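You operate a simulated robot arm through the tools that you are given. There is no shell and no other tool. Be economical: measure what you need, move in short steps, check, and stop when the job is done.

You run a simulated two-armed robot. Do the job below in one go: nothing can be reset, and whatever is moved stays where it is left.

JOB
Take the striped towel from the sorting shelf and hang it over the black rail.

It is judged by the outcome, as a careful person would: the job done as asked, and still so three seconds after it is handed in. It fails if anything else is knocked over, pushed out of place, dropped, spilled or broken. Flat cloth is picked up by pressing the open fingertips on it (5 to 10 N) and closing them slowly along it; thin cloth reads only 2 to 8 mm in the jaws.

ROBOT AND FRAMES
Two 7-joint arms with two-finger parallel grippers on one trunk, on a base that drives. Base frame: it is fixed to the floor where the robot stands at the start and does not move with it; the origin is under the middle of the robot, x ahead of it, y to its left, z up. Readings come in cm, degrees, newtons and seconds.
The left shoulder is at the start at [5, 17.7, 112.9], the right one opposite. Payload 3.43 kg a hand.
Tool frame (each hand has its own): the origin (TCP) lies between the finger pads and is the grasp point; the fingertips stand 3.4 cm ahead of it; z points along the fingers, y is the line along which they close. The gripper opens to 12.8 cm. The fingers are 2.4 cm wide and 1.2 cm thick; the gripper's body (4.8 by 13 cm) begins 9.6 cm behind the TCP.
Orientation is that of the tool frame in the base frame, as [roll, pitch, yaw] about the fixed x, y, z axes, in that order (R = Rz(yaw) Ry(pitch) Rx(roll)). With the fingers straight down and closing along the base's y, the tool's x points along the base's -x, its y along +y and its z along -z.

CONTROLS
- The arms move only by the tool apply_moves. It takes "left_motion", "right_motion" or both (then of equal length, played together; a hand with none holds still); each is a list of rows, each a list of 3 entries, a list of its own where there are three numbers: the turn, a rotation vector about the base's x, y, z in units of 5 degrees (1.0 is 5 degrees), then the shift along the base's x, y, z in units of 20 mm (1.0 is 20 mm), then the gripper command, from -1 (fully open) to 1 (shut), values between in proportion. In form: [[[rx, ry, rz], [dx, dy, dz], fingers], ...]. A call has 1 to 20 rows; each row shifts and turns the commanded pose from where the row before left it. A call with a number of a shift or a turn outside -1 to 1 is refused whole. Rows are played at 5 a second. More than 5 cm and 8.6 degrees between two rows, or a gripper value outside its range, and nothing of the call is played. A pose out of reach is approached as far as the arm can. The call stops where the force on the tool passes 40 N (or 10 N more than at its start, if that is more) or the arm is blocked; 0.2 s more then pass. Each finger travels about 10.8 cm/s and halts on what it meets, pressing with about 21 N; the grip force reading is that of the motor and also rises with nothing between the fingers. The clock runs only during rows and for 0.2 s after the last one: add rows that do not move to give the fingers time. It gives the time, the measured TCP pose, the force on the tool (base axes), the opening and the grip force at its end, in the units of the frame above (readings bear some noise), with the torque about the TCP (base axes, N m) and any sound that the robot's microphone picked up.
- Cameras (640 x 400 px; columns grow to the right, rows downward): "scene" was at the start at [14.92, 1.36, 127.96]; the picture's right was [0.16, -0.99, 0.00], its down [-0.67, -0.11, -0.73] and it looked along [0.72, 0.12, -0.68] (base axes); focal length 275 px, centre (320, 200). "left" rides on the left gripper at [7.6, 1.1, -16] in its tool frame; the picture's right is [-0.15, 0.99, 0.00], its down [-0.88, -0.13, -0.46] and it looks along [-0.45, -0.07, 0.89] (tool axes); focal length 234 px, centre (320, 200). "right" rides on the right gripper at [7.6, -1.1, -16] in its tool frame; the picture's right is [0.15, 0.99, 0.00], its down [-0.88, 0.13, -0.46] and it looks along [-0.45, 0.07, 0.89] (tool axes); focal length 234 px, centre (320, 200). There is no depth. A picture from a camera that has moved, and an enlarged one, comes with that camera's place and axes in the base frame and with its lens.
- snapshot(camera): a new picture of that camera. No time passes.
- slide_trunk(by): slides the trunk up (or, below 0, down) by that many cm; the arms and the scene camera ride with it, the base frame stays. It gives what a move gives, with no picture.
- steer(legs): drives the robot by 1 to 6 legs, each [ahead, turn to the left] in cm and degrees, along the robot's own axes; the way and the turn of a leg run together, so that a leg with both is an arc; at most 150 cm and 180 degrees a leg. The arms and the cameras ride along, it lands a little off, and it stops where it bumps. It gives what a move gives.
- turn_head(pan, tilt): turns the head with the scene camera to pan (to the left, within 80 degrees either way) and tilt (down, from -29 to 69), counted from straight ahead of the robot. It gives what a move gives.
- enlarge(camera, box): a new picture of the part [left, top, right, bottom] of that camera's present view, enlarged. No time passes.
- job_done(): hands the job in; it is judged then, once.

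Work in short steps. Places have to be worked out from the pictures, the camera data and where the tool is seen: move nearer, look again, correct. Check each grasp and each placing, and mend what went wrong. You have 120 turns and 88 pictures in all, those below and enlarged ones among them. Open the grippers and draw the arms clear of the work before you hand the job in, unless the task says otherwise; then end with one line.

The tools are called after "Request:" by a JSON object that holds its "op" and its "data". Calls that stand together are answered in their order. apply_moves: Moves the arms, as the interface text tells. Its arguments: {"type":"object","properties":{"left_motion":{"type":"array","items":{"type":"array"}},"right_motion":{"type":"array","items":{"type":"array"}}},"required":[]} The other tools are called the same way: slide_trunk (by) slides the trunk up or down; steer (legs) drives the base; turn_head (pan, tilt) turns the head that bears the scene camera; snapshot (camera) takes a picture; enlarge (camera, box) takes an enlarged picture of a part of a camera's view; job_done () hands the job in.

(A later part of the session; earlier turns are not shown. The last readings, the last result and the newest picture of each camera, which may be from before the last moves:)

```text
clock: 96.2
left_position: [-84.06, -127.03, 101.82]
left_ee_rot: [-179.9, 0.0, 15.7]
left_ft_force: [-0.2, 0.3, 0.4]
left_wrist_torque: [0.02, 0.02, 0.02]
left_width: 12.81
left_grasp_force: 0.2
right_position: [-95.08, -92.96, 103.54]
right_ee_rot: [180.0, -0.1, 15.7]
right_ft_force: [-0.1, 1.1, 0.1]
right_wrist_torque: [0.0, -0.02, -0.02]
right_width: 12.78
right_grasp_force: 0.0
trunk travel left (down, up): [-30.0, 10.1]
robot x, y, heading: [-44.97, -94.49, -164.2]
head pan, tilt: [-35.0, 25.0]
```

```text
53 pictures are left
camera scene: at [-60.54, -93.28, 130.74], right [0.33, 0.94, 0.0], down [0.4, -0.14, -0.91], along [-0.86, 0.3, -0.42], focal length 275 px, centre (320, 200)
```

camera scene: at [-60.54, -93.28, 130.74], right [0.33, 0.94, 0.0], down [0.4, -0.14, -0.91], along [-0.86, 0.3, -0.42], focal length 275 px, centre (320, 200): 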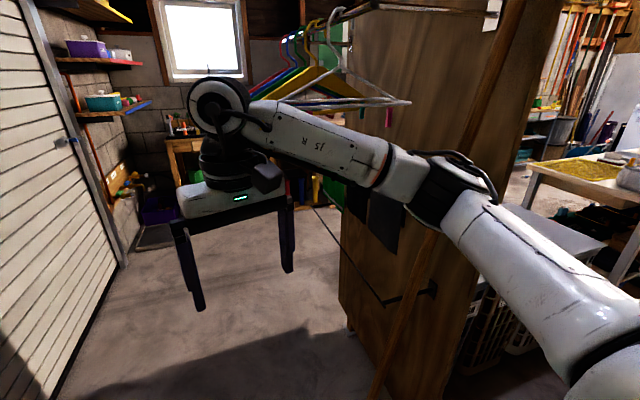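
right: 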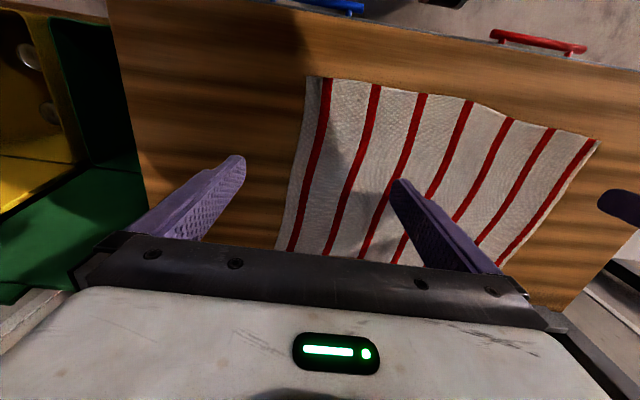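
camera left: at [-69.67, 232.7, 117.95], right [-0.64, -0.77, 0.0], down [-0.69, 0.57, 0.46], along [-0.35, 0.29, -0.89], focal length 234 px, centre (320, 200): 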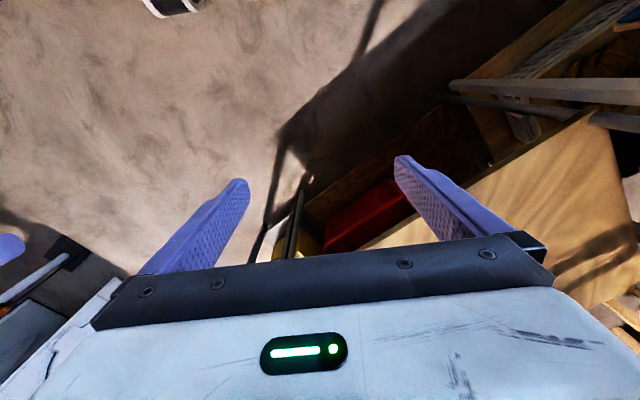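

I see black bars mounted on this side of the panel. Enlarge.

Request:
{"op": "enlarge", "data": {"camera": "scene", "box": [260, 0, 580, 200]}}

Request:
{"op": "enlarge", "data": {"camera": "scene", "box": [280, 150, 520, 300]}}

```text
2.00 times, centred on (420, 100) of scene
camera zoom: at [-60.54, -93.28, 130.74], right [0.33, 0.94, 0.0], down [0.4, -0.14, -0.91], along [-0.86, 0.3, -0.42], focal length 549 px, centre (120, 400)
```

zoom: 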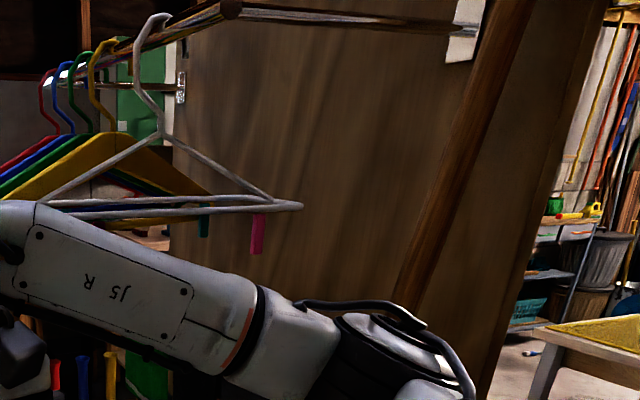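

```text
2.67 times, centred on (400, 225) of scene
camera zoom: at [-60.54, -93.28, 130.74], right [0.33, 0.94, 0.0], down [0.4, -0.14, -0.91], along [-0.86, 0.3, -0.42], focal length 732 px, centre (107, 133)
```

zoom: 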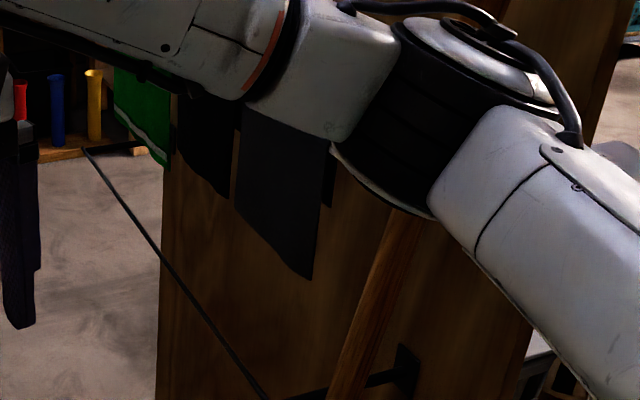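

A black rail is fixed on this side of the panel. I back off a bit and turn to face it for an unobstructed view.

Request:
{"op": "steer", "data": {"legs": [[-12, 0], [0, -35]]}}

Request:
{"op": "turn_head", "data": {"pan": 3, "tilt": 22}}

Request:
{"op": "snapshot", "data": {"camera": "scene"}}

Request:
{"op": "snapshot", "data": {"camera": "right"}}

```text
clock: 99.0
left_position: [-84.43, -95.34, 101.84]
left_ee_rot: [180.0, 0.0, -19.3]
left_ft_force: [-0.4, 0.2, -0.1]
left_wrist_torque: [0.0, 0.01, -0.01]
left_width: 12.82
left_grasp_force: 0.1
right_position: [-73.82, -61.09, 103.71]
right_ee_rot: [-180.0, 0.1, -19.3]
right_ft_force: [0.1, 0.8, 0.4]
right_wrist_torque: [-0.06, 0.02, 0.04]
right_width: 12.79
right_grasp_force: 0.2
trunk travel left (down, up): [-30.0, 10.1]
robot x, y, heading: [-33.34, -91.06, 160.8]
head pan, tilt: [-35.0, 25.0]
```

```text
clock: 100.1
left_position: [-84.19, -95.43, 101.9]
left_ee_rot: [-179.9, 0.0, -19.3]
left_ft_force: [0.3, 0.1, 0.2]
left_wrist_torque: [0.0, -0.01, 0.01]
left_width: 12.8
left_grasp_force: 0.1
right_position: [-73.76, -61.24, 103.59]
right_ee_rot: [-180.0, 0.0, -19.4]
right_ft_force: [0.5, 0.7, 0.6]
right_wrist_torque: [-0.03, 0.02, 0.02]
right_width: 12.78
right_grasp_force: 0.0
trunk travel left (down, up): [-30.0, 10.1]
robot x, y, heading: [-33.38, -91.46, 160.7]
head pan, tilt: [3.0, 22.0]
```

```text
50 pictures are left
camera scene: at [-49.21, -86.27, 131.22], right [0.28, 0.96, 0.0], down [0.36, -0.11, -0.93], along [-0.89, 0.26, -0.37], focal length 275 px, centre (320, 200)
```

scene: 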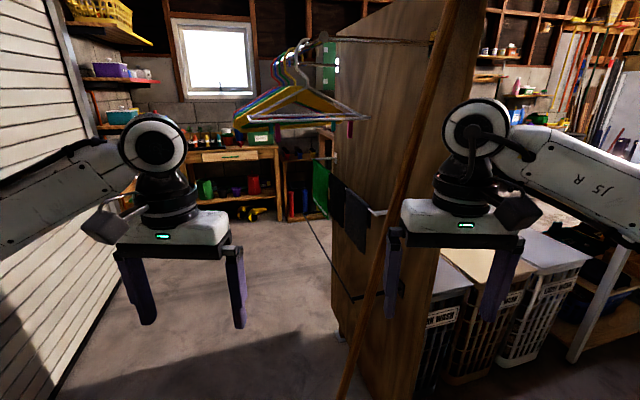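

```text
49 pictures are left
camera right: at [-66.17, -62.61, 119.45], right [-0.19, -0.98, 0.0], down [-0.87, 0.17, 0.46], along [-0.45, 0.09, -0.89], focal length 234 px, centre (320, 200)
```

right: 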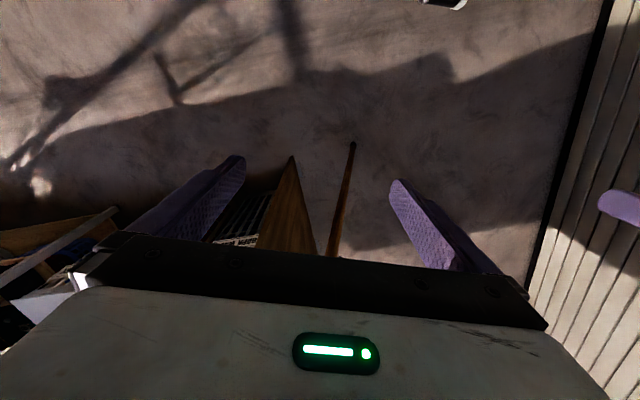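

Enlarge the panel face for the rails.

Request:
{"op": "enlarge", "data": {"camera": "scene", "box": [270, 140, 462, 320]}}

```text
2.22 times, centred on (366, 230) of scene
camera zoom: at [-49.21, -86.27, 131.22], right [0.28, 0.96, 0.0], down [0.36, -0.11, -0.93], along [-0.89, 0.26, -0.37], focal length 610 px, centre (218, 133)
```

zoom: 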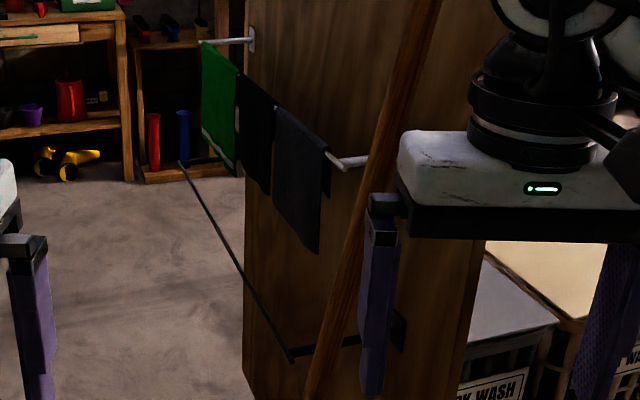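

The black rail is found: low on the panel's near face, empty, under a white rail with small towels. I estimate it at z≈76, y≈-60, x≈-105 to -166 (panel at y≈-43). I drive back to the bench for the towel.

Request:
{"op": "steer", "data": {"legs": [[0, -71], [91, 0], [0, -90], [31, 0]]}}

Request:
{"op": "turn_head", "data": {"pan": 0, "tilt": 45}}

Request:
{"op": "snapshot", "data": {"camera": "scene"}}

```text
clock: 113.5
left_position: [43.9, 19.56, 101.83]
left_ee_rot: [180.0, 0.1, 179.6]
left_ft_force: [-0.2, 0.3, 0.7]
left_wrist_torque: [0.0, 0.01, 0.02]
left_width: 12.8
left_grasp_force: 0.1
right_position: [45.1, -16.04, 103.56]
right_ee_rot: [180.0, 0.0, 179.6]
right_ft_force: [0.2, -0.1, -0.5]
right_wrist_torque: [-0.03, 0.02, -0.01]
right_width: 12.82
right_grasp_force: 0.0
trunk travel left (down, up): [-30.0, 10.1]
robot x, y, heading: [-2.42, -0.51, -0.1]
head pan, tilt: [3.0, 22.0]
```

```text
clock: 114.3
left_position: [43.91, 19.7, 101.84]
left_ee_rot: [-179.9, 0.0, 179.6]
left_ft_force: [0.7, -0.8, 0.0]
left_wrist_torque: [0.01, 0.02, 0.02]
left_width: 12.79
left_grasp_force: 0.1
right_position: [45.07, -16.13, 103.62]
right_ee_rot: [-180.0, 0.0, 179.6]
right_ft_force: [-0.1, 0.1, -0.2]
right_wrist_torque: [0.02, -0.01, -0.03]
right_width: 12.8
right_grasp_force: 0.1
trunk travel left (down, up): [-30.0, 10.1]
robot x, y, heading: [-3.0, -0.83, -0.5]
head pan, tilt: [0.0, 45.0]
```

```text
47 pictures are left
camera scene: at [12.09, -0.83, 127.68], right [-0.01, -1.0, 0.0], down [-0.71, 0.01, -0.71], along [0.71, -0.01, -0.71], focal length 275 px, centre (320, 200)
```

scene: 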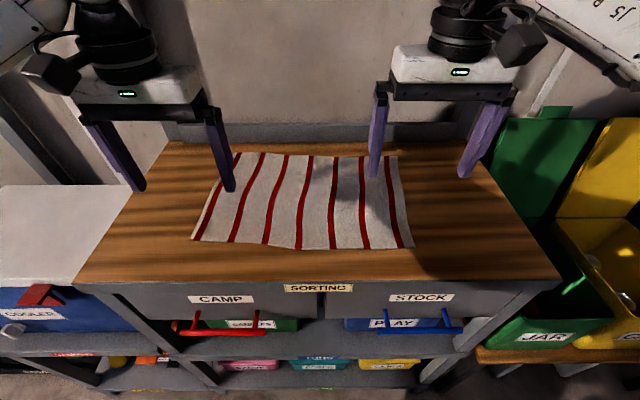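

The towel lies with its front hem at x≈44–45, from y≈24 to y≈-19. I bring both hands over the front corners, fingers about 6 cm open, just above the cloth.

Request:
{"op": "apply_moves", "data": {"left_motion": [[[0, 0, 0], [0.194, -0.069, -0.83], 0.05], [[0, 0, 0], [0.194, -0.069, -0.83], 0.05], [[0, 0, 0], [0.194, -0.069, -0.83], 0.05], [[0, 0, 0], [0.194, -0.069, -0.83], 0.05], [[0, 0, 0], [0.194, -0.069, -0.83], 0.05], [[0, 0, 0], [0.194, -0.069, -0.83], 0.05], [[0, 0, 0], [0.194, -0.069, -0.83], 0.05], [[0, 0, 0], [0.194, -0.069, -0.83], 0.05]], "right_motion": [[[0, 0, 0], [0.01, 0.1, -0.94], 0.05], [[0, 0, 0], [0.01, 0.1, -0.94], 0.05], [[0, 0, 0], [0.01, 0.1, -0.94], 0.05], [[0, 0, 0], [0.01, 0.1, -0.94], 0.05], [[0, 0, 0], [0.01, 0.1, -0.94], 0.05], [[0, 0, 0], [0.01, 0.1, -0.94], 0.05], [[0, 0, 0], [0.01, 0.1, -0.94], 0.05], [[0, 0, 0], [0.01, 0.1, -0.94], 0.05]]}}

Request:
{"op": "snapshot", "data": {"camera": "scene"}}

```text
clock: 115.9
left_position: [46.73, 18.85, 91.54]
left_ee_rot: [-179.8, 1.1, 179.8]
left_ft_force: [-4.3, 0.3, 18.4]
left_wrist_torque: [0.55, 0.3, 0.12]
left_width: 6.05
left_grasp_force: 0.1
right_position: [45.29, -14.62, 91.45]
right_ee_rot: [179.5, 0.9, 179.6]
right_ft_force: [-2.5, -0.8, 12.9]
right_wrist_torque: [0.41, 0.22, 0.11]
right_width: 6.02
right_grasp_force: 0.1
trunk travel left (down, up): [-30.0, 10.1]
robot x, y, heading: [-2.63, -0.7, -0.5]
head pan, tilt: [0.0, 45.0]
stopped in row 8 (left hand): the force on the tool passed its limit (the readings are from after the stop); the commanded pose is now the measured one
```

```text
46 pictures are left
camera scene: at [11.9, -0.85, 127.76], right [-0.01, -1.0, 0.0], down [-0.71, 0.01, -0.71], along [0.71, 0.0, -0.71], focal length 275 px, centre (320, 200)
```

scene: 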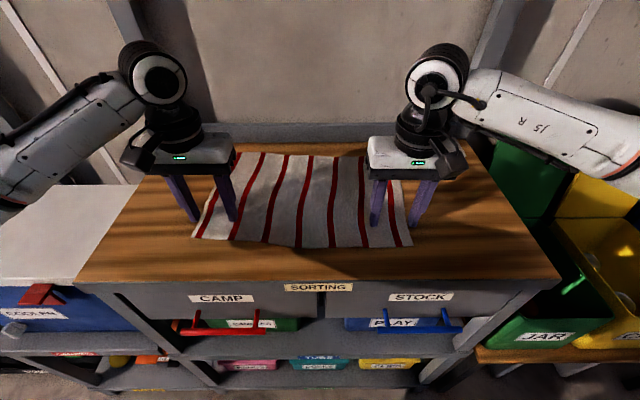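

Contact came at TCP z≈91.5, so the surface is near z≈88 and the hem is nearer, at x≈41.5. I lift slightly and shift both hands 3 cm toward me and a little inward.

Request:
{"op": "apply_moves", "data": {"left_motion": [[[0, 0, 0], [0, 0, 0.8], 0.05], [[0, -0.2, 0], [-0.75, -0.4, 0], 0.05], [[0, 0, 0], [-0.75, -0.4, 0], 0.05], [[0, 0, 0], [0, 0, -0.4], 0.05], [[0, 0, 0], [0, 0, 0], 0.05]], "right_motion": [[[0, 0, 0], [0, 0, 0.8], 0.05], [[0, -0.2, 0], [-0.75, 0.3, 0], 0.05], [[0, 0, 0], [-0.75, 0.3, 0], 0.05], [[0, 0, 0], [0, 0, -0.4], 0.05], [[0, 0, 0], [0, 0, 0], 0.05]]}}

Request:
{"op": "enlarge", "data": {"camera": "scene", "box": [160, 120, 480, 320]}}

```text
clock: 117.1
left_position: [43.72, 17.11, 91.87]
left_ee_rot: [-179.9, 1.8, 179.7]
left_ft_force: [0.2, -1.1, -0.3]
left_wrist_torque: [-0.03, -0.03, -0.03]
left_width: 6.08
left_grasp_force: 0.1
right_position: [42.56, -13.49, 92.05]
right_ee_rot: [179.7, 1.4, 179.5]
right_ft_force: [0.0, -1.3, -0.3]
right_wrist_torque: [0.04, 0.03, -0.01]
right_width: 6.06
right_grasp_force: 0.0
trunk travel left (down, up): [-30.0, 10.1]
robot x, y, heading: [-2.82, -0.74, -0.6]
head pan, tilt: [0.0, 45.0]
```

```text
2.00 times, centred on (320, 220) of scene
camera zoom: at [12.09, -0.83, 127.68], right [-0.01, -1.0, 0.0], down [-0.71, 0.01, -0.71], along [0.71, -0.01, -0.71], focal length 549 px, centre (320, 160)
```

zoom: 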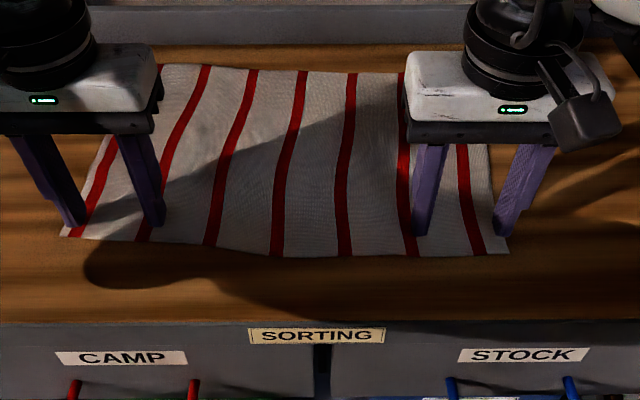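

Fingers are over the cloth near the hem. I nudge the right hand inward and lower gently to feel contact.

Request:
{"op": "apply_moves", "data": {"left_motion": [[[0, 0.3, 0], [0, 0, 0], 0.05], [[0, 0, 0], [0, 0, -0.15], 0.05], [[0, 0, 0], [0, 0, -0.15], 0.05], [[0, 0, 0], [0, 0, 0], 0.05]], "right_motion": [[[0, 0.25, 0], [0, 0.4, 0], 0.05], [[0, 0, 0], [0, 0, -0.15], 0.05], [[0, 0, 0], [0, 0, -0.15], 0.05], [[0, 0, 0], [0, 0, 0], 0.05]]}}

```text
clock: 118.1
left_position: [43.62, 17.19, 91.62]
left_ee_rot: [-179.9, 0.4, 179.7]
left_ft_force: [0.0, 1.7, 14.1]
left_wrist_torque: [0.28, 0.08, -0.03]
left_width: 6.08
left_grasp_force: 0.1
right_position: [42.44, -12.67, 91.6]
right_ee_rot: [179.6, 0.5, 179.5]
right_ft_force: [2.1, 0.5, 9.8]
right_wrist_torque: [-0.3, -0.05, 0.08]
right_width: 6.06
right_grasp_force: 0.1
trunk travel left (down, up): [-30.0, 10.1]
robot x, y, heading: [-2.9, -0.61, -0.4]
head pan, tilt: [0.0, 45.0]
```

Contact on both (14 N and 10 N). I ease the left up a little and close slowly.

Request:
{"op": "apply_moves", "data": {"left_motion": [[[0, 0, 0], [0, 0, -0.0], 0.05], [[0, 0, 0], [0, 0, 0.06], 0.12], [[0, 0, 0], [0, 0, 0], 0.2], [[0, 0, 0], [0, 0, 0], 0.28], [[0, 0, 0], [0, 0, 0], 0.36], [[0, 0, 0], [0, 0, 0], 0.44], [[0, 0, 0], [0, 0, 0], 0.52], [[0, 0, 0], [0, 0, 0], 0.6], [[0, 0, 0], [0, 0, 0], 0.68], [[0, 0, 0], [0, 0, 0], 0.76], [[0, 0, 0], [0, 0, 0], 0.84], [[0, 0, 0], [0, 0, 0], 0.92], [[0, 0, 0], [0, 0, 0], 1], [[0, 0, 0], [0, 0, 0], 1], [[0, 0, 0], [0, 0, 0], 1]], "right_motion": [[[0, 0, 0], [0, 0, 0], 0.05], [[0, 0, 0], [0, 0, 0.02], 0.12], [[0, 0, 0], [0, 0, 0], 0.2], [[0, 0, 0], [0, 0, 0], 0.28], [[0, 0, 0], [0, 0, 0], 0.36], [[0, 0, 0], [0, 0, 0], 0.44], [[0, 0, 0], [0, 0, 0], 0.52], [[0, 0, 0], [0, 0, 0], 0.6], [[0, 0, 0], [0, 0, 0], 0.68], [[0, 0, 0], [0, 0, 0], 0.76], [[0, 0, 0], [0, 0, 0], 0.84], [[0, 0, 0], [0, 0, 0], 0.92], [[0, 0, 0], [0, 0, 0], 1], [[0, 0, 0], [0, 0, 0], 1], [[0, 0, 0], [0, 0, 0], 1]]}}

Request:
{"op": "enlarge", "data": {"camera": "scene", "box": [160, 120, 480, 320]}}

```text
clock: 121.3
left_position: [43.51, 17.16, 91.58]
left_ee_rot: [-179.9, 0.4, 179.6]
left_ft_force: [0.5, -2.5, 19.3]
left_wrist_torque: [-0.22, 0.01, 0.01]
left_width: 0.0
left_grasp_force: 21.1
right_position: [42.22, -12.61, 91.68]
right_ee_rot: [179.6, 0.5, 179.5]
right_ft_force: [-3.0, 7.4, 21.2]
right_wrist_torque: [0.38, 0.25, -0.05]
right_width: 0.82
right_grasp_force: 20.9
trunk travel left (down, up): [-30.0, 10.1]
robot x, y, heading: [-2.75, -0.76, -0.1]
head pan, tilt: [0.0, 45.0]
```

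```text
2.00 times, centred on (320, 220) of scene
camera zoom: at [11.78, -0.79, 127.74], right [-0.01, -1.0, 0.0], down [-0.7, 0.0, -0.71], along [0.71, -0.01, -0.7], focal length 549 px, centre (320, 160)
```

zoom: 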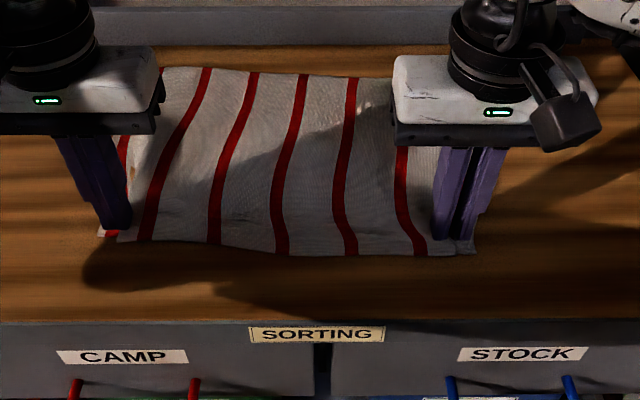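

Right holds 8 mm; the left closed empty. I lift the left a bit, open, shift inward, and press again.

Request:
{"op": "apply_moves", "data": {"left_motion": [[[0, 0, 0], [0, 0, 0.7], 1], [[0, 0, 0], [0.1, -0.8, 0], 0.05], [[0, 0, 0], [0.1, -0.6, 0], 0.05], [[0, 0, 0], [0, 0, 0], 0.05], [[0, 0, 0], [0, 0, -0.3], 0.05], [[0, 0, 0], [0, 0, -0.2], 0.05], [[0, 0, 0], [0, 0, -0.15], 0.05], [[0, 0, 0], [0, 0, 0], 0.05]]}}

Request:
{"op": "enlarge", "data": {"camera": "scene", "box": [160, 120, 480, 320]}}

```text
clock: 123.1
left_position: [44.02, 14.57, 91.64]
left_ee_rot: [-179.9, 0.2, 179.7]
left_ft_force: [0.1, 0.7, -0.2]
left_wrist_torque: [0.0, -0.01, 0.04]
left_width: 6.09
left_grasp_force: 0.0
right_position: [42.32, -12.66, 91.65]
right_ee_rot: [179.6, 0.5, 179.4]
right_ft_force: [-5.1, 0.3, 27.3]
right_wrist_torque: [0.15, 0.4, 0.0]
right_width: 0.77
right_grasp_force: 21.3
trunk travel left (down, up): [-30.0, 10.1]
robot x, y, heading: [-3.25, -0.66, -0.2]
head pan, tilt: [0.0, 45.0]
```

```text
2.00 times, centred on (320, 220) of scene
camera zoom: at [11.85, -0.77, 127.72], right [-0.01, -1.0, 0.0], down [-0.71, 0.0, -0.71], along [0.71, -0.01, -0.71], focal length 549 px, centre (320, 160)
```

zoom: 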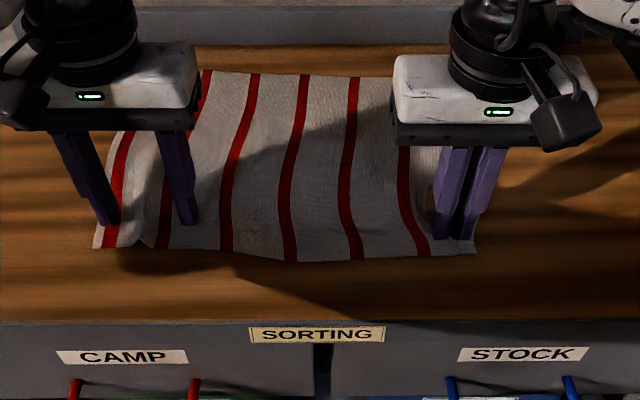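

I ease the right hand up and move the left 1 cm nearer the hem, then press down.

Request:
{"op": "apply_moves", "data": {"left_motion": [[[0, 0, 0], [-0.5, 0, 0.1], 0.05], [[0, 0, 0], [0, 0, -0.15], 0.05], [[0, 0, 0], [0, 0, -0.12], 0.05], [[0, 0, 0], [0, 0, 0], 0.05]], "right_motion": [[[0, 0, 0], [0, 0, 0.15], 1], [[0, 0, 0], [0, 0, 0], 1], [[0, 0, 0], [0, 0, 0], 1], [[0, 0, 0], [0, 0, 0], 1]]}}

```text
clock: 124.1
left_position: [42.94, 14.48, 91.51]
left_ee_rot: [-179.9, 0.5, 179.8]
left_ft_force: [-3.1, 3.7, 27.7]
left_wrist_torque: [0.55, 0.25, 0.03]
left_width: 6.11
left_grasp_force: 0.2
right_position: [42.16, -12.75, 91.84]
right_ee_rot: [179.8, 0.4, 179.6]
right_ft_force: [-0.8, 0.7, 8.4]
right_wrist_torque: [0.03, 0.12, 0.02]
right_width: 0.46
right_grasp_force: 21.0
trunk travel left (down, up): [-30.0, 10.1]
robot x, y, heading: [-2.88, -0.7, -0.4]
head pan, tilt: [0.0, 45.0]
```

The left presses mostly on its outer finger (torque). I roll it 1° to even out the load, and reduce the force.

Request:
{"op": "apply_moves", "data": {"left_motion": [[[0, 0, 0], [0, 0, 0.1], 0.05], [[0.2, 0, 0], [0, 0, 0], 0.05], [[0, 0, 0], [0, 0, 0], 0.05]]}}

```text
clock: 124.9
left_position: [42.97, 14.3, 91.5]
left_ee_rot: [179.3, 0.4, 179.8]
left_ft_force: [1.5, 1.4, 23.9]
left_wrist_torque: [-0.89, 0.15, 0.0]
left_width: 5.97
left_grasp_force: 0.1
right_position: [42.32, -12.66, 91.86]
right_ee_rot: [179.6, 0.5, 179.5]
right_ft_force: [-1.3, 0.3, 8.1]
right_wrist_torque: [0.04, 0.16, 0.01]
right_width: 0.41
right_grasp_force: 21.3
trunk travel left (down, up): [-30.0, 10.1]
robot x, y, heading: [-2.73, -0.42, -0.5]
head pan, tilt: [0.0, 45.0]
```

Now it overshoots to the inner finger; I go back part of the roll and up a hair.

Request:
{"op": "apply_moves", "data": {"left_motion": [[[-0.11, 0, 0], [0, 0, 0.1], 0.05], [[0, 0, 0], [0, 0, 0], 0.05]]}}

```text
clock: 125.5
left_position: [43.03, 14.43, 91.6]
left_ee_rot: [179.7, 0.1, 179.7]
left_ft_force: [2.8, 0.2, 9.8]
left_wrist_torque: [-0.37, 0.01, 0.12]
left_width: 6.04
left_grasp_force: 0.1
right_position: [42.21, -12.79, 91.84]
right_ee_rot: [179.8, 0.4, 179.5]
right_ft_force: [-1.7, -0.2, 11.1]
right_wrist_torque: [0.06, 0.19, 0.0]
right_width: 0.44
right_grasp_force: 20.9
trunk travel left (down, up): [-30.0, 10.1]
robot x, y, heading: [-2.69, -0.66, -0.4]
head pan, tilt: [0.0, 45.0]
```

Force is 9.8 N; one more small roll back, then slow closing.

Request:
{"op": "apply_moves", "data": {"left_motion": [[[-0.05, 0, 0], [0, 0, 0], 0.05], [[0, 0, 0], [0, 0, 0], 0.12], [[0, 0, 0], [0, 0, 0], 0.2], [[0, 0, 0], [0, 0, 0], 0.28], [[0, 0, 0], [0, 0, 0], 0.36], [[0, 0, 0], [0, 0, 0], 0.44], [[0, 0, 0], [0, 0, 0], 0.52], [[0, 0, 0], [0, 0, 0], 0.6], [[0, 0, 0], [0, 0, 0], 0.68], [[0, 0, 0], [0, 0, 0], 0.76], [[0, 0, 0], [0, 0, 0], 0.84], [[0, 0, 0], [0, 0, 0], 0.92], [[0, 0, 0], [0, 0, 0], 1], [[0, 0, 0], [0, 0, 0], 1], [[0, 0, 0], [0, 0, 0], 1]]}}

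Request:
{"op": "enlarge", "data": {"camera": "scene", "box": [160, 120, 480, 320]}}

```text
clock: 128.7
left_position: [43.15, 14.36, 91.66]
left_ee_rot: [179.9, 0.3, 179.6]
left_ft_force: [-0.4, 0.0, -0.6]
left_wrist_torque: [0.01, -0.03, 0.04]
left_width: 0.25
left_grasp_force: 20.2
right_position: [42.42, -12.73, 91.69]
right_ee_rot: [179.7, 0.4, 179.5]
right_ft_force: [-3.1, -1.0, 13.2]
right_wrist_torque: [0.05, 0.18, 0.01]
right_width: 0.47
right_grasp_force: 20.6
trunk travel left (down, up): [-30.0, 10.1]
robot x, y, heading: [-2.75, -1.09, -0.2]
head pan, tilt: [0.0, 45.0]
```

```text
2.00 times, centred on (320, 220) of scene
camera zoom: at [11.97, -0.82, 127.7], right [-0.01, -1.0, 0.0], down [-0.71, 0.01, -0.71], along [0.71, -0.01, -0.71], focal length 549 px, centre (320, 160)
```

zoom: 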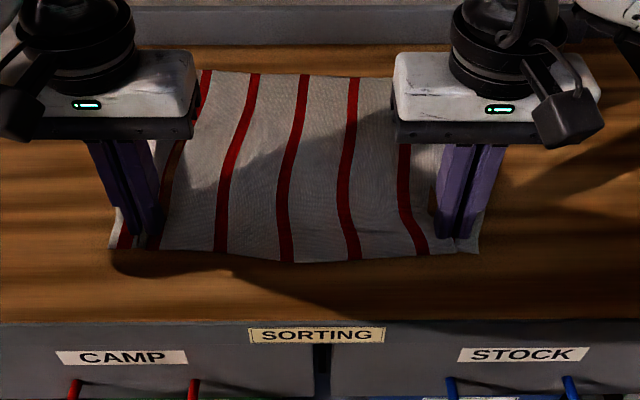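

Left reads 2.5 mm, right 4.7 mm — both hold cloth. I lift slowly and check.

Request:
{"op": "apply_moves", "data": {"left_motion": [[[0, 0, 0], [0, 0, 0.3], 1], [[0, 0, 0], [0, 0, 0.5], 1], [[0, 0, 0], [0, 0, 0.5], 1], [[0, 0, 0], [0, 0, 0.6], 1], [[0, 0, 0], [0, 0, 0.6], 1], [[0, 0, 0], [0, 0, 0.6], 1], [[0, 0, 0], [0, 0, 0.6], 1], [[0, 0, 0], [0, 0, 0.6], 1]], "right_motion": [[[0, 0, 0], [0, 0, 0.3], 1], [[0, 0, 0], [0, 0, 0.5], 1], [[0, 0, 0], [0, 0, 0.5], 1], [[0, 0, 0], [0, 0, 0.6], 1], [[0, 0, 0], [0, 0, 0.6], 1], [[0, 0, 0], [0, 0, 0.6], 1], [[0, 0, 0], [0, 0, 0.6], 1], [[0, 0, 0], [0, 0, 0.6], 1]]}}

Request:
{"op": "snapshot", "data": {"camera": "scene"}}

```text
clock: 130.5
left_position: [43.18, 14.5, 100.24]
left_ee_rot: [179.8, 0.0, 179.7]
left_ft_force: [-1.2, -0.9, 0.4]
left_wrist_torque: [-0.05, -0.01, 0.01]
left_width: 0.26
left_grasp_force: 20.8
right_position: [42.45, -12.67, 100.31]
right_ee_rot: [179.7, 0.2, 179.5]
right_ft_force: [-0.2, 0.5, 1.0]
right_wrist_torque: [0.02, 0.01, 0.01]
right_width: 0.24
right_grasp_force: 20.9
trunk travel left (down, up): [-30.0, 10.1]
robot x, y, heading: [-2.59, -0.65, -0.5]
head pan, tilt: [0.0, 45.0]
```

```text
41 pictures are left
camera scene: at [12.08, -0.82, 127.68], right [-0.01, -1.0, 0.0], down [-0.71, 0.01, -0.71], along [0.71, -0.01, -0.71], focal length 275 px, centre (320, 200)
```

scene: 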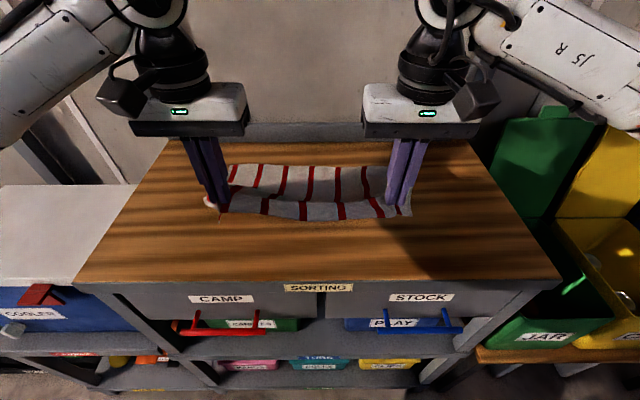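

Both corners are held. I back away from under the paint shelf first, then lift higher.

Request:
{"op": "steer", "data": {"legs": [[-15, 0]]}}

Request:
{"op": "apply_moves", "data": {"left_motion": [[[0, 0, 0], [-0.2, 0.1, 0.9], 1], [[0, 0, 0], [-0.2, 0.1, 0.9], 1], [[0, 0, 0], [-0.2, 0.1, 0.9], 1], [[0, 0, 0], [-0.2, 0.1, 0.9], 1], [[0, 0, 0], [-0.2, 0.1, 0.9], 1], [[0, 0, 0], [-0.2, 0.1, 0.9], 1], [[0, 0, 0], [-0.2, 0, 0.9], 1]], "right_motion": [[[0, 0, 0], [-0.2, -0.1, 0.9], 1], [[0, 0, 0], [-0.2, -0.1, 0.9], 1], [[0, 0, 0], [-0.2, -0.1, 0.9], 1], [[0, 0, 0], [-0.2, -0.1, 0.9], 1], [[0, 0, 0], [-0.2, -0.1, 0.9], 1], [[0, 0, 0], [-0.2, -0.1, 0.9], 1], [[0, 0, 0], [-0.2, 0, 0.9], 1]]}}

Request:
{"op": "snapshot", "data": {"camera": "scene"}}

```text
clock: 131.9
left_position: [28.08, 14.54, 100.26]
left_ee_rot: [179.9, 0.1, 179.7]
left_ft_force: [-0.3, -1.7, 0.4]
left_wrist_torque: [-0.01, 0.03, 0.01]
left_width: 0.25
left_grasp_force: 21.1
right_position: [27.38, -12.53, 100.31]
right_ee_rot: [179.6, 0.3, 179.5]
right_ft_force: [0.6, 1.2, 0.1]
right_wrist_torque: [0.01, -0.02, 0.0]
right_width: 0.25
right_grasp_force: 20.7
trunk travel left (down, up): [-30.0, 10.1]
robot x, y, heading: [-17.84, -0.68, -0.2]
head pan, tilt: [0.0, 45.0]
```

```text
clock: 133.5
left_position: [25.38, 15.72, 112.89]
left_ee_rot: [179.9, 0.1, 179.6]
left_ft_force: [-0.8, -14.5, -0.4]
left_wrist_torque: [-0.48, -0.01, -0.08]
left_width: 0.27
left_grasp_force: 21.0
right_position: [24.58, -13.62, 112.91]
right_ee_rot: [179.5, 0.3, 179.6]
right_ft_force: [0.0, 13.4, -0.2]
right_wrist_torque: [0.52, -0.02, 0.13]
right_width: 0.14
right_grasp_force: 21.4
trunk travel left (down, up): [-30.0, 10.1]
robot x, y, heading: [-17.46, -0.83, -0.3]
head pan, tilt: [0.0, 45.0]
```

```text
40 pictures are left
camera scene: at [-2.91, -0.72, 127.68], right [-0.01, -1.0, 0.0], down [-0.71, 0.01, -0.71], along [0.71, -0.01, -0.71], focal length 275 px, centre (320, 200)
```

scene: 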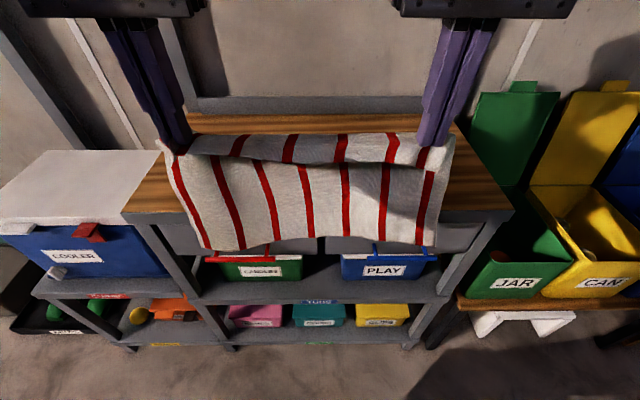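

Towel is up and taut (14 N tension); I relax it slightly by bringing the hands 0.6 cm closer each.

Request:
{"op": "apply_moves", "data": {"left_motion": [[[0, 0, 0], [0, -0.3, 0.3], 1], [[0, 0, 0], [0, 0, 0], 1]], "right_motion": [[[0, 0, 0], [0, 0.3, 0.3], 1], [[0, 0, 0], [0, 0, 0], 1]]}}

Request:
{"op": "steer", "data": {"legs": [[-22, 0], [0, -105], [0, 0]]}}

Request:
{"op": "snapshot", "data": {"camera": "scene"}}

```text
clock: 134.1
left_position: [25.33, 15.15, 113.32]
left_ee_rot: [179.8, 0.0, 179.8]
left_ft_force: [-0.3, -2.3, -0.5]
left_wrist_torque: [-0.08, 0.01, -0.03]
left_width: 0.25
left_grasp_force: 20.5
right_position: [24.72, -13.17, 113.5]
right_ee_rot: [179.7, 0.2, 179.4]
right_ft_force: [0.1, 1.7, -1.0]
right_wrist_torque: [0.09, -0.02, 0.01]
right_width: 0.18
right_grasp_force: 21.4
trunk travel left (down, up): [-30.0, 10.1]
robot x, y, heading: [-17.37, -0.58, -0.4]
head pan, tilt: [0.0, 45.0]
```

```text
clock: 140.5
left_position: [-36.18, -46.26, 113.47]
left_ee_rot: [179.8, 0.1, 74.0]
left_ft_force: [-1.2, 0.2, -0.2]
left_wrist_torque: [0.02, 0.07, -0.01]
left_width: 0.24
left_grasp_force: 20.8
right_position: [-63.21, -37.97, 113.42]
right_ee_rot: [179.6, 0.2, 73.8]
right_ft_force: [1.1, -0.7, 0.3]
right_wrist_torque: [0.01, -0.05, 0.02]
right_width: 0.17
right_grasp_force: 20.9
trunk travel left (down, up): [-30.0, 10.1]
robot x, y, heading: [-39.46, -0.52, -106.1]
head pan, tilt: [0.0, 45.0]
```

```text
39 pictures are left
camera scene: at [-44.08, -15.0, 127.68], right [-0.96, 0.28, 0.0], down [0.2, 0.68, -0.71], along [-0.2, -0.68, -0.71], focal length 275 px, centre (320, 200)
```

scene: 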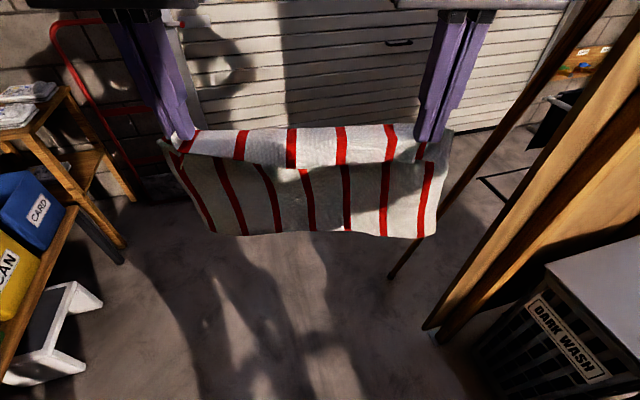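

Everything matches: the rail's near corner re-measures to (-105, -60, 76) and a stick's foot to (-98, -72). I drive toward the corridor between stick and shutter.

Request:
{"op": "steer", "data": {"legs": [[110, 0], [0, -62]]}}

Request:
{"op": "turn_head", "data": {"pan": -15, "tilt": 35}}

Request:
{"op": "snapshot", "data": {"camera": "scene"}}

```text
clock: 148.9
left_position: [-109.35, -130.68, 113.49]
left_ee_rot: [179.9, 0.0, 11.4]
left_ft_force: [-0.5, 0.8, 0.8]
left_wrist_torque: [0.04, -0.01, 0.05]
left_width: 0.27
left_grasp_force: 20.9
right_position: [-114.45, -102.83, 113.51]
right_ee_rot: [179.6, 0.3, 11.3]
right_ft_force: [0.0, -1.4, -0.1]
right_wrist_torque: [-0.06, -0.02, 0.05]
right_width: 0.17
right_grasp_force: 21.0
trunk travel left (down, up): [-30.0, 10.1]
robot x, y, heading: [-70.25, -106.67, -168.6]
head pan, tilt: [0.0, 45.0]
```

```text
clock: 149.7
left_position: [-109.31, -130.62, 113.4]
left_ee_rot: [179.9, 0.1, 11.4]
left_ft_force: [0.2, 1.0, 0.4]
left_wrist_torque: [0.09, 0.0, 0.01]
left_width: 0.26
left_grasp_force: 20.9
right_position: [-114.4, -102.81, 113.46]
right_ee_rot: [179.7, 0.3, 11.3]
right_ft_force: [0.4, -1.9, -0.6]
right_wrist_torque: [-0.04, -0.02, 0.02]
right_width: 0.19
right_grasp_force: 21.1
trunk travel left (down, up): [-30.0, 10.1]
robot x, y, heading: [-70.5, -106.5, -168.8]
head pan, tilt: [-15.0, 35.0]
```

```text
38 pictures are left
camera scene: at [-86.27, -107.23, 129.16], right [0.06, 1.0, 0.0], down [0.57, -0.04, -0.82], along [-0.82, 0.05, -0.57], focal length 275 px, centre (320, 200)
```

scene: 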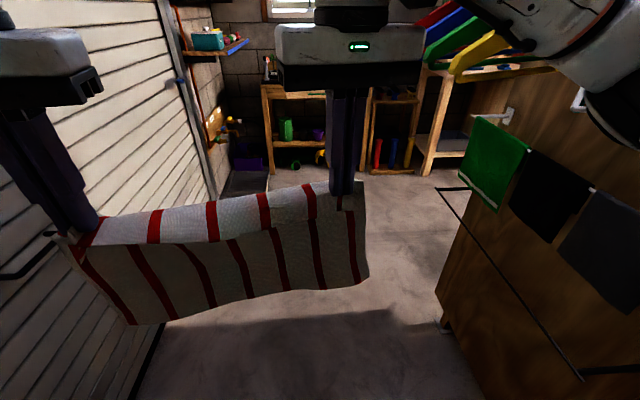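

Rail ends re-measure to x=-105 and -166 at y=-60, z=76. I drive on along the corridor, then lower the trunk so the arms stay under the hangers before facing the panel.

Request:
{"op": "steer", "data": {"legs": [[65, 0]]}}

Request:
{"op": "slide_trunk", "data": {"by": -22}}

Request:
{"op": "turn_head", "data": {"pan": -45, "tilt": 15}}

Request:
{"op": "snapshot", "data": {"camera": "scene"}}

```text
clock: 150.9
left_position: [-114.04, -131.55, 113.39]
left_ee_rot: [180.0, 0.2, 11.3]
left_ft_force: [-0.2, -0.2, -1.1]
left_wrist_torque: [0.01, 0.02, 0.04]
left_width: 0.26
left_grasp_force: 21.2
right_position: [-119.07, -103.76, 113.48]
right_ee_rot: [179.7, 0.3, 11.4]
right_ft_force: [-0.2, -0.5, 0.1]
right_wrist_torque: [-0.03, -0.04, 0.04]
right_width: 0.16
right_grasp_force: 20.7
trunk travel left (down, up): [-30.0, 10.1]
robot x, y, heading: [-74.72, -107.77, -168.8]
head pan, tilt: [-15.0, 35.0]
stopped in leg 1: the robot was blocked; the commanded pose is now the measured one
```

```text
clock: 153.2
left_position: [-113.99, -131.47, 91.61]
left_ee_rot: [179.9, 0.2, 11.3]
left_ft_force: [0.6, 0.1, -0.9]
left_wrist_torque: [0.03, 0.01, 0.02]
left_width: 0.26
left_grasp_force: 21.5
right_position: [-118.93, -103.73, 91.45]
right_ee_rot: [179.6, 0.3, 11.2]
right_ft_force: [-0.3, -1.0, 0.1]
right_wrist_torque: [-0.03, -0.04, 0.01]
right_width: 0.17
right_grasp_force: 21.1
trunk travel left (down, up): [-8.0, 32.1]
robot x, y, heading: [-75.14, -107.13, -168.9]
head pan, tilt: [-15.0, 35.0]
```

```text
clock: 154.1
left_position: [-114.02, -131.43, 91.6]
left_ee_rot: [179.8, 0.2, 11.3]
left_ft_force: [-0.8, 1.4, -0.5]
left_wrist_torque: [0.05, -0.01, 0.0]
left_width: 0.24
left_grasp_force: 21.1
right_position: [-118.88, -103.8, 91.54]
right_ee_rot: [179.7, 0.3, 11.2]
right_ft_force: [0.7, -0.3, -0.5]
right_wrist_torque: [-0.04, 0.0, 0.09]
right_width: 0.16
right_grasp_force: 21.1
trunk travel left (down, up): [-8.0, 32.1]
robot x, y, heading: [-75.1, -107.35, -168.8]
head pan, tilt: [-45.0, 15.0]
```

```text
37 pictures are left
camera scene: at [-89.86, -103.54, 110.36], right [0.55, 0.83, 0.0], down [0.22, -0.14, -0.97], along [-0.8, 0.54, -0.26], focal length 275 px, centre (320, 200)
```

scene: 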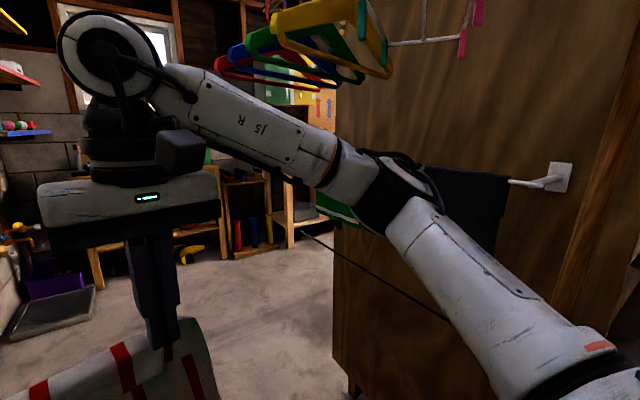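

Something blocked the drive — maybe the right elbow met the nearest hanger (now the trunk is lower) or the stick. I look right before moving.

Request:
{"op": "turn_head", "data": {"pan": -75, "tilt": 15}}

Request:
{"op": "snapshot", "data": {"camera": "scene"}}

Request:
{"op": "turn_head", "data": {"pan": -60, "tilt": 60}}

Request:
{"op": "snapshot", "data": {"camera": "scene"}}

```text
clock: 155.1
left_position: [-113.95, -131.55, 91.4]
left_ee_rot: [179.8, 0.2, 11.2]
left_ft_force: [0.2, 1.1, -0.2]
left_wrist_torque: [0.02, 0.0, -0.01]
left_width: 0.25
left_grasp_force: 20.6
right_position: [-118.99, -103.72, 91.57]
right_ee_rot: [179.7, 0.3, 11.3]
right_ft_force: [-0.1, -1.2, 0.6]
right_wrist_torque: [-0.04, -0.01, 0.01]
right_width: 0.16
right_grasp_force: 21.6
trunk travel left (down, up): [-8.0, 32.1]
robot x, y, heading: [-74.61, -107.33, -168.6]
head pan, tilt: [-75.0, 15.0]
```

```text
36 pictures are left
camera scene: at [-86.23, -100.35, 110.36], right [0.9, 0.44, 0.0], down [0.11, -0.23, -0.97], along [-0.43, 0.87, -0.26], focal length 275 px, centre (320, 200)
```

scene: 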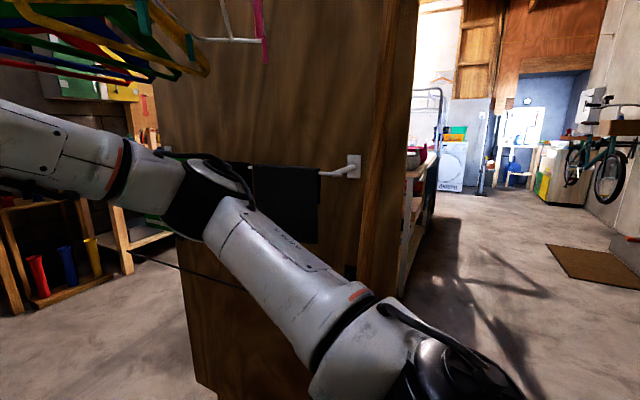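

```text
clock: 156.2
left_position: [-113.96, -131.51, 91.36]
left_ee_rot: [179.9, 0.3, 11.3]
left_ft_force: [-0.8, 0.3, 0.0]
left_wrist_torque: [0.0, 0.0, 0.02]
left_width: 0.24
left_grasp_force: 21.1
right_position: [-118.91, -103.83, 91.48]
right_ee_rot: [179.7, 0.4, 11.3]
right_ft_force: [0.9, -2.0, -0.4]
right_wrist_torque: [-0.07, -0.02, 0.05]
right_width: 0.18
right_grasp_force: 20.8
trunk travel left (down, up): [-8.0, 32.1]
robot x, y, heading: [-74.85, -107.39, -168.4]
head pan, tilt: [-60.0, 60.0]
```

```text
35 pictures are left
camera scene: at [-86.48, -103.71, 103.74], right [0.75, 0.66, 0.0], down [0.57, -0.65, -0.5], along [-0.33, 0.38, -0.87], focal length 275 px, centre (320, 200)
```

scene: 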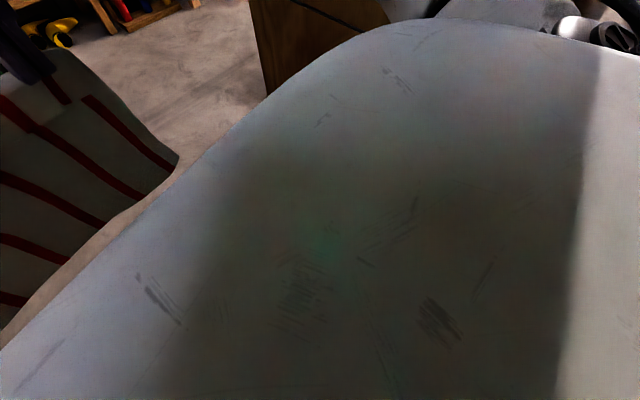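

The right elbow had been at hanger height (hanger bottom z≈118); it is below now. I lower the trunk further and steer slightly more to the shutter side.

Request:
{"op": "slide_trunk", "data": {"by": -7.5}}

Request:
{"op": "steer", "data": {"legs": [[-3, 0], [0, 8], [40, 0]]}}

Request:
{"op": "turn_head", "data": {"pan": -60, "tilt": 5}}

Request:
{"op": "snapshot", "data": {"camera": "scene"}}

```text
clock: 157.3
left_position: [-113.93, -131.5, 84.02]
left_ee_rot: [179.8, 0.3, 11.3]
left_ft_force: [0.4, 1.4, -0.1]
left_wrist_torque: [0.03, 0.0, 0.04]
left_width: 0.25
left_grasp_force: 20.9
right_position: [-118.92, -103.76, 84.12]
right_ee_rot: [179.7, 0.2, 11.3]
right_ft_force: [-0.5, -1.1, -0.3]
right_wrist_torque: [-0.01, 0.0, 0.01]
right_width: 0.19
right_grasp_force: 21.1
trunk travel left (down, up): [-0.5, 39.6]
robot x, y, heading: [-75.03, -107.35, -168.7]
head pan, tilt: [-60.0, 60.0]
```

```text
clock: 160.8
left_position: [-144.61, -148.92, 84.05]
left_ee_rot: [179.9, 0.2, 19.1]
left_ft_force: [0.1, 1.1, 0.7]
left_wrist_torque: [0.04, 0.01, -0.04]
left_width: 0.23
left_grasp_force: 21.2
right_position: [-153.3, -122.25, 84.05]
right_ee_rot: [179.6, 0.4, 19.2]
right_ft_force: [-0.4, -1.0, 1.1]
right_wrist_torque: [-0.04, 0.01, 0.04]
right_width: 0.18
right_grasp_force: 21.4
trunk travel left (down, up): [-0.5, 39.6]
robot x, y, heading: [-109.18, -119.62, -161.0]
head pan, tilt: [-60.0, 60.0]
```

```text
clock: 162.1
left_position: [-144.51, -149.07, 84.07]
left_ee_rot: [179.8, 0.2, 19.1]
left_ft_force: [-0.1, 0.0, -0.7]
left_wrist_torque: [0.03, 0.0, -0.02]
left_width: 0.27
left_grasp_force: 21.1
right_position: [-153.29, -122.16, 84.06]
right_ee_rot: [179.7, 0.3, 19.1]
right_ft_force: [0.2, -0.8, -0.1]
right_wrist_torque: [-0.04, 0.0, 0.04]
right_width: 0.17
right_grasp_force: 21.2
trunk travel left (down, up): [-0.5, 39.6]
robot x, y, heading: [-109.28, -119.78, -161.1]
head pan, tilt: [-60.0, 5.0]
```

```text
34 pictures are left
camera scene: at [-123.04, -115.99, 104.47], right [0.65, 0.76, 0.0], down [0.07, -0.06, -1.0], along [-0.75, 0.65, -0.09], focal length 275 px, centre (320, 200)
```

scene: 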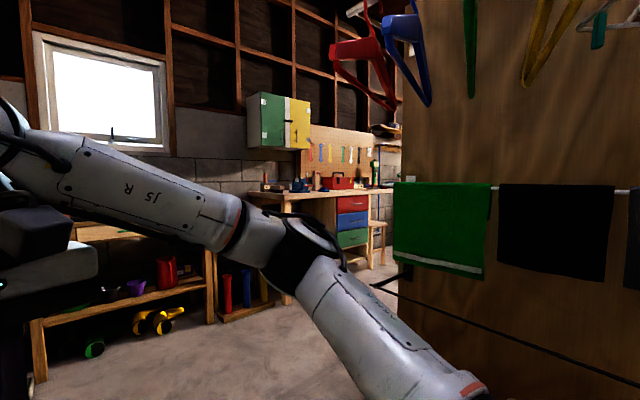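

Now past. I straighten, move to x≈-134, and check before tilting the hands.

Request:
{"op": "steer", "data": {"legs": [[0, -19], [25, 0]]}}

Request:
{"op": "turn_head", "data": {"pan": 0, "tilt": 20}}

Request:
{"op": "snapshot", "data": {"camera": "scene"}}

```text
clock: 164.9
left_position: [-177.22, -136.09, 84.07]
left_ee_rot: [180.0, 0.2, 0.3]
left_ft_force: [-0.8, 0.5, -0.2]
left_wrist_torque: [0.02, 0.01, 0.02]
left_width: 0.25
left_grasp_force: 20.9
right_position: [-176.69, -107.97, 84.06]
right_ee_rot: [179.6, 0.3, 0.2]
right_ft_force: [-0.5, 0.0, -0.8]
right_wrist_torque: [-0.03, 0.01, 0.07]
right_width: 0.19
right_grasp_force: 21.3
trunk travel left (down, up): [-0.5, 39.6]
robot x, y, heading: [-134.77, -119.78, -179.9]
head pan, tilt: [-60.0, 5.0]
```

```text
clock: 166.2
left_position: [-177.21, -136.07, 84.12]
left_ee_rot: [179.8, 0.2, 0.3]
left_ft_force: [0.4, 1.0, -0.1]
left_wrist_torque: [0.02, 0.0, 0.01]
left_width: 0.24
left_grasp_force: 20.5
right_position: [-176.71, -107.92, 84.05]
right_ee_rot: [179.7, 0.4, 0.4]
right_ft_force: [0.4, -0.9, 0.3]
right_wrist_torque: [-0.01, 0.0, 0.04]
right_width: 0.18
right_grasp_force: 20.7
trunk travel left (down, up): [-0.5, 39.6]
robot x, y, heading: [-134.19, -119.92, -179.8]
head pan, tilt: [0.0, 20.0]
```

```text
33 pictures are left
camera scene: at [-150.85, -119.9, 102.05], right [0.0, 1.0, 0.0], down [0.34, 0.0, -0.94], along [-0.94, 0.0, -0.34], focal length 275 px, centre (320, 200)
```

scene: 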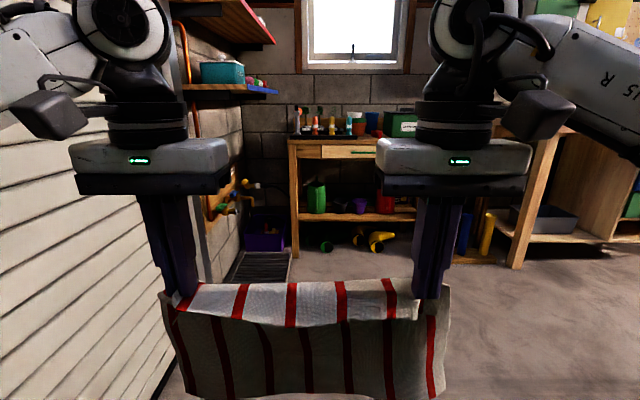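

Clear space ahead. I tilt both hands 55° (fingers forward and down) while moving them 8 cm forward.

Request:
{"op": "apply_moves", "data": {"left_motion": [[[0, 1, 0], [-0.36, 0, 0], 1], [[0, 1, 0], [-0.36, 0, 0], 1], [[0, 1, 0], [-0.36, 0, 0], 1], [[0, 1, 0], [-0.36, 0, 0], 1], [[0, 1, 0], [-0.36, 0, 0], 1], [[0, 1, 0], [-0.36, 0, 0], 1], [[0, 1, 0], [-0.36, 0, 0], 1], [[0, 1, 0], [-0.36, 0, 0], 1], [[0, 1, 0], [-0.36, 0, 0], 1], [[0, 1, 0], [-0.36, 0, 0], 1], [[0, 1, 0], [-0.36, 0, 0], 1]], "right_motion": [[[0, 1, 0], [-0.36, 0, 0], 1], [[0, 1, 0], [-0.36, 0, 0], 1], [[0, 1, 0], [-0.36, 0, 0], 1], [[0, 1, 0], [-0.36, 0, 0], 1], [[0, 1, 0], [-0.36, 0, 0], 1], [[0, 1, 0], [-0.36, 0, 0], 1], [[0, 1, 0], [-0.36, 0, 0], 1], [[0, 1, 0], [-0.36, 0, 0], 1], [[0, 1, 0], [-0.36, 0, 0], 1], [[0, 1, 0], [-0.36, 0, 0], 1], [[0, 1, 0], [-0.36, 0, 0], 1]]}}

Request:
{"op": "snapshot", "data": {"camera": "scene"}}

```text
clock: 168.7
left_position: [-185.08, -136.15, 84.05]
left_ee_rot: [-179.6, 55.3, 0.6]
left_ft_force: [0.5, 1.4, -0.5]
left_wrist_torque: [0.03, -0.01, -0.02]
left_width: 0.23
left_grasp_force: 20.9
right_position: [-184.6, -107.88, 84.02]
right_ee_rot: [-179.9, 55.4, 0.6]
right_ft_force: [0.9, -1.8, 0.0]
right_wrist_torque: [0.0, -0.05, 0.07]
right_width: 0.16
right_grasp_force: 21.9
trunk travel left (down, up): [-0.5, 39.6]
robot x, y, heading: [-134.33, -119.65, -179.7]
head pan, tilt: [0.0, 20.0]
```

```text
32 pictures are left
camera scene: at [-150.85, -119.9, 102.05], right [-0.01, 1.0, 0.0], down [0.34, 0.0, -0.94], along [-0.94, 0.0, -0.34], focal length 275 px, centre (320, 200)
```

scene: 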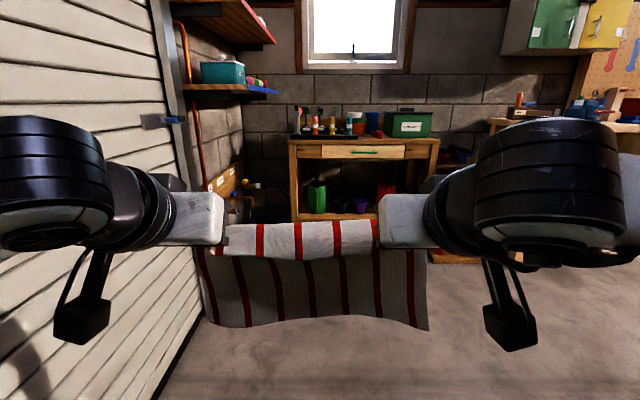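

Hands are tilted, towel well held. Now I turn toward the panel in stages, backing a little to keep clear of the rail.

Request:
{"op": "steer", "data": {"legs": [[5, 0], [0, -55], [-10, 0], [0, -35]]}}

Request:
{"op": "snapshot", "data": {"camera": "scene"}}

```text
clock: 174.4
left_position: [-149.68, -77.14, 83.99]
left_ee_rot: [-179.7, 55.2, -89.4]
left_ft_force: [0.4, 0.3, -0.2]
left_wrist_torque: [-0.01, 0.01, 0.01]
left_width: 0.25
left_grasp_force: 20.7
right_position: [-121.5, -77.74, 83.96]
right_ee_rot: [-179.9, 55.3, -89.5]
right_ft_force: [-1.8, 0.1, -0.3]
right_wrist_torque: [-0.02, 0.02, 0.07]
right_width: 0.18
right_grasp_force: 20.9
trunk travel left (down, up): [-0.5, 39.6]
robot x, y, heading: [-133.79, -127.94, 90.2]
head pan, tilt: [0.0, 20.0]
```

```text
31 pictures are left
camera scene: at [-133.78, -111.75, 102.05], right [1.0, 0.01, 0.0], down [0.0, -0.34, -0.94], along [-0.01, 0.94, -0.34], focal length 275 px, centre (320, 200)
```

scene: 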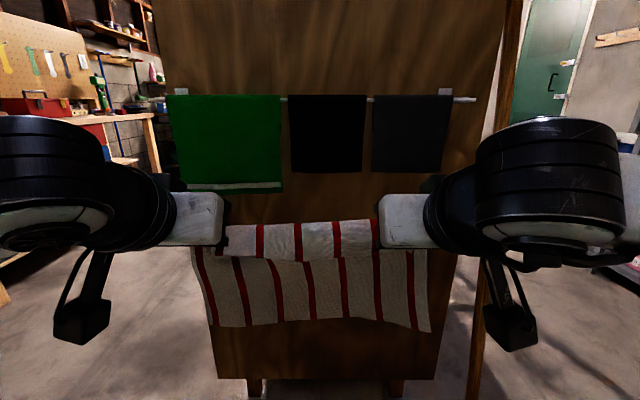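

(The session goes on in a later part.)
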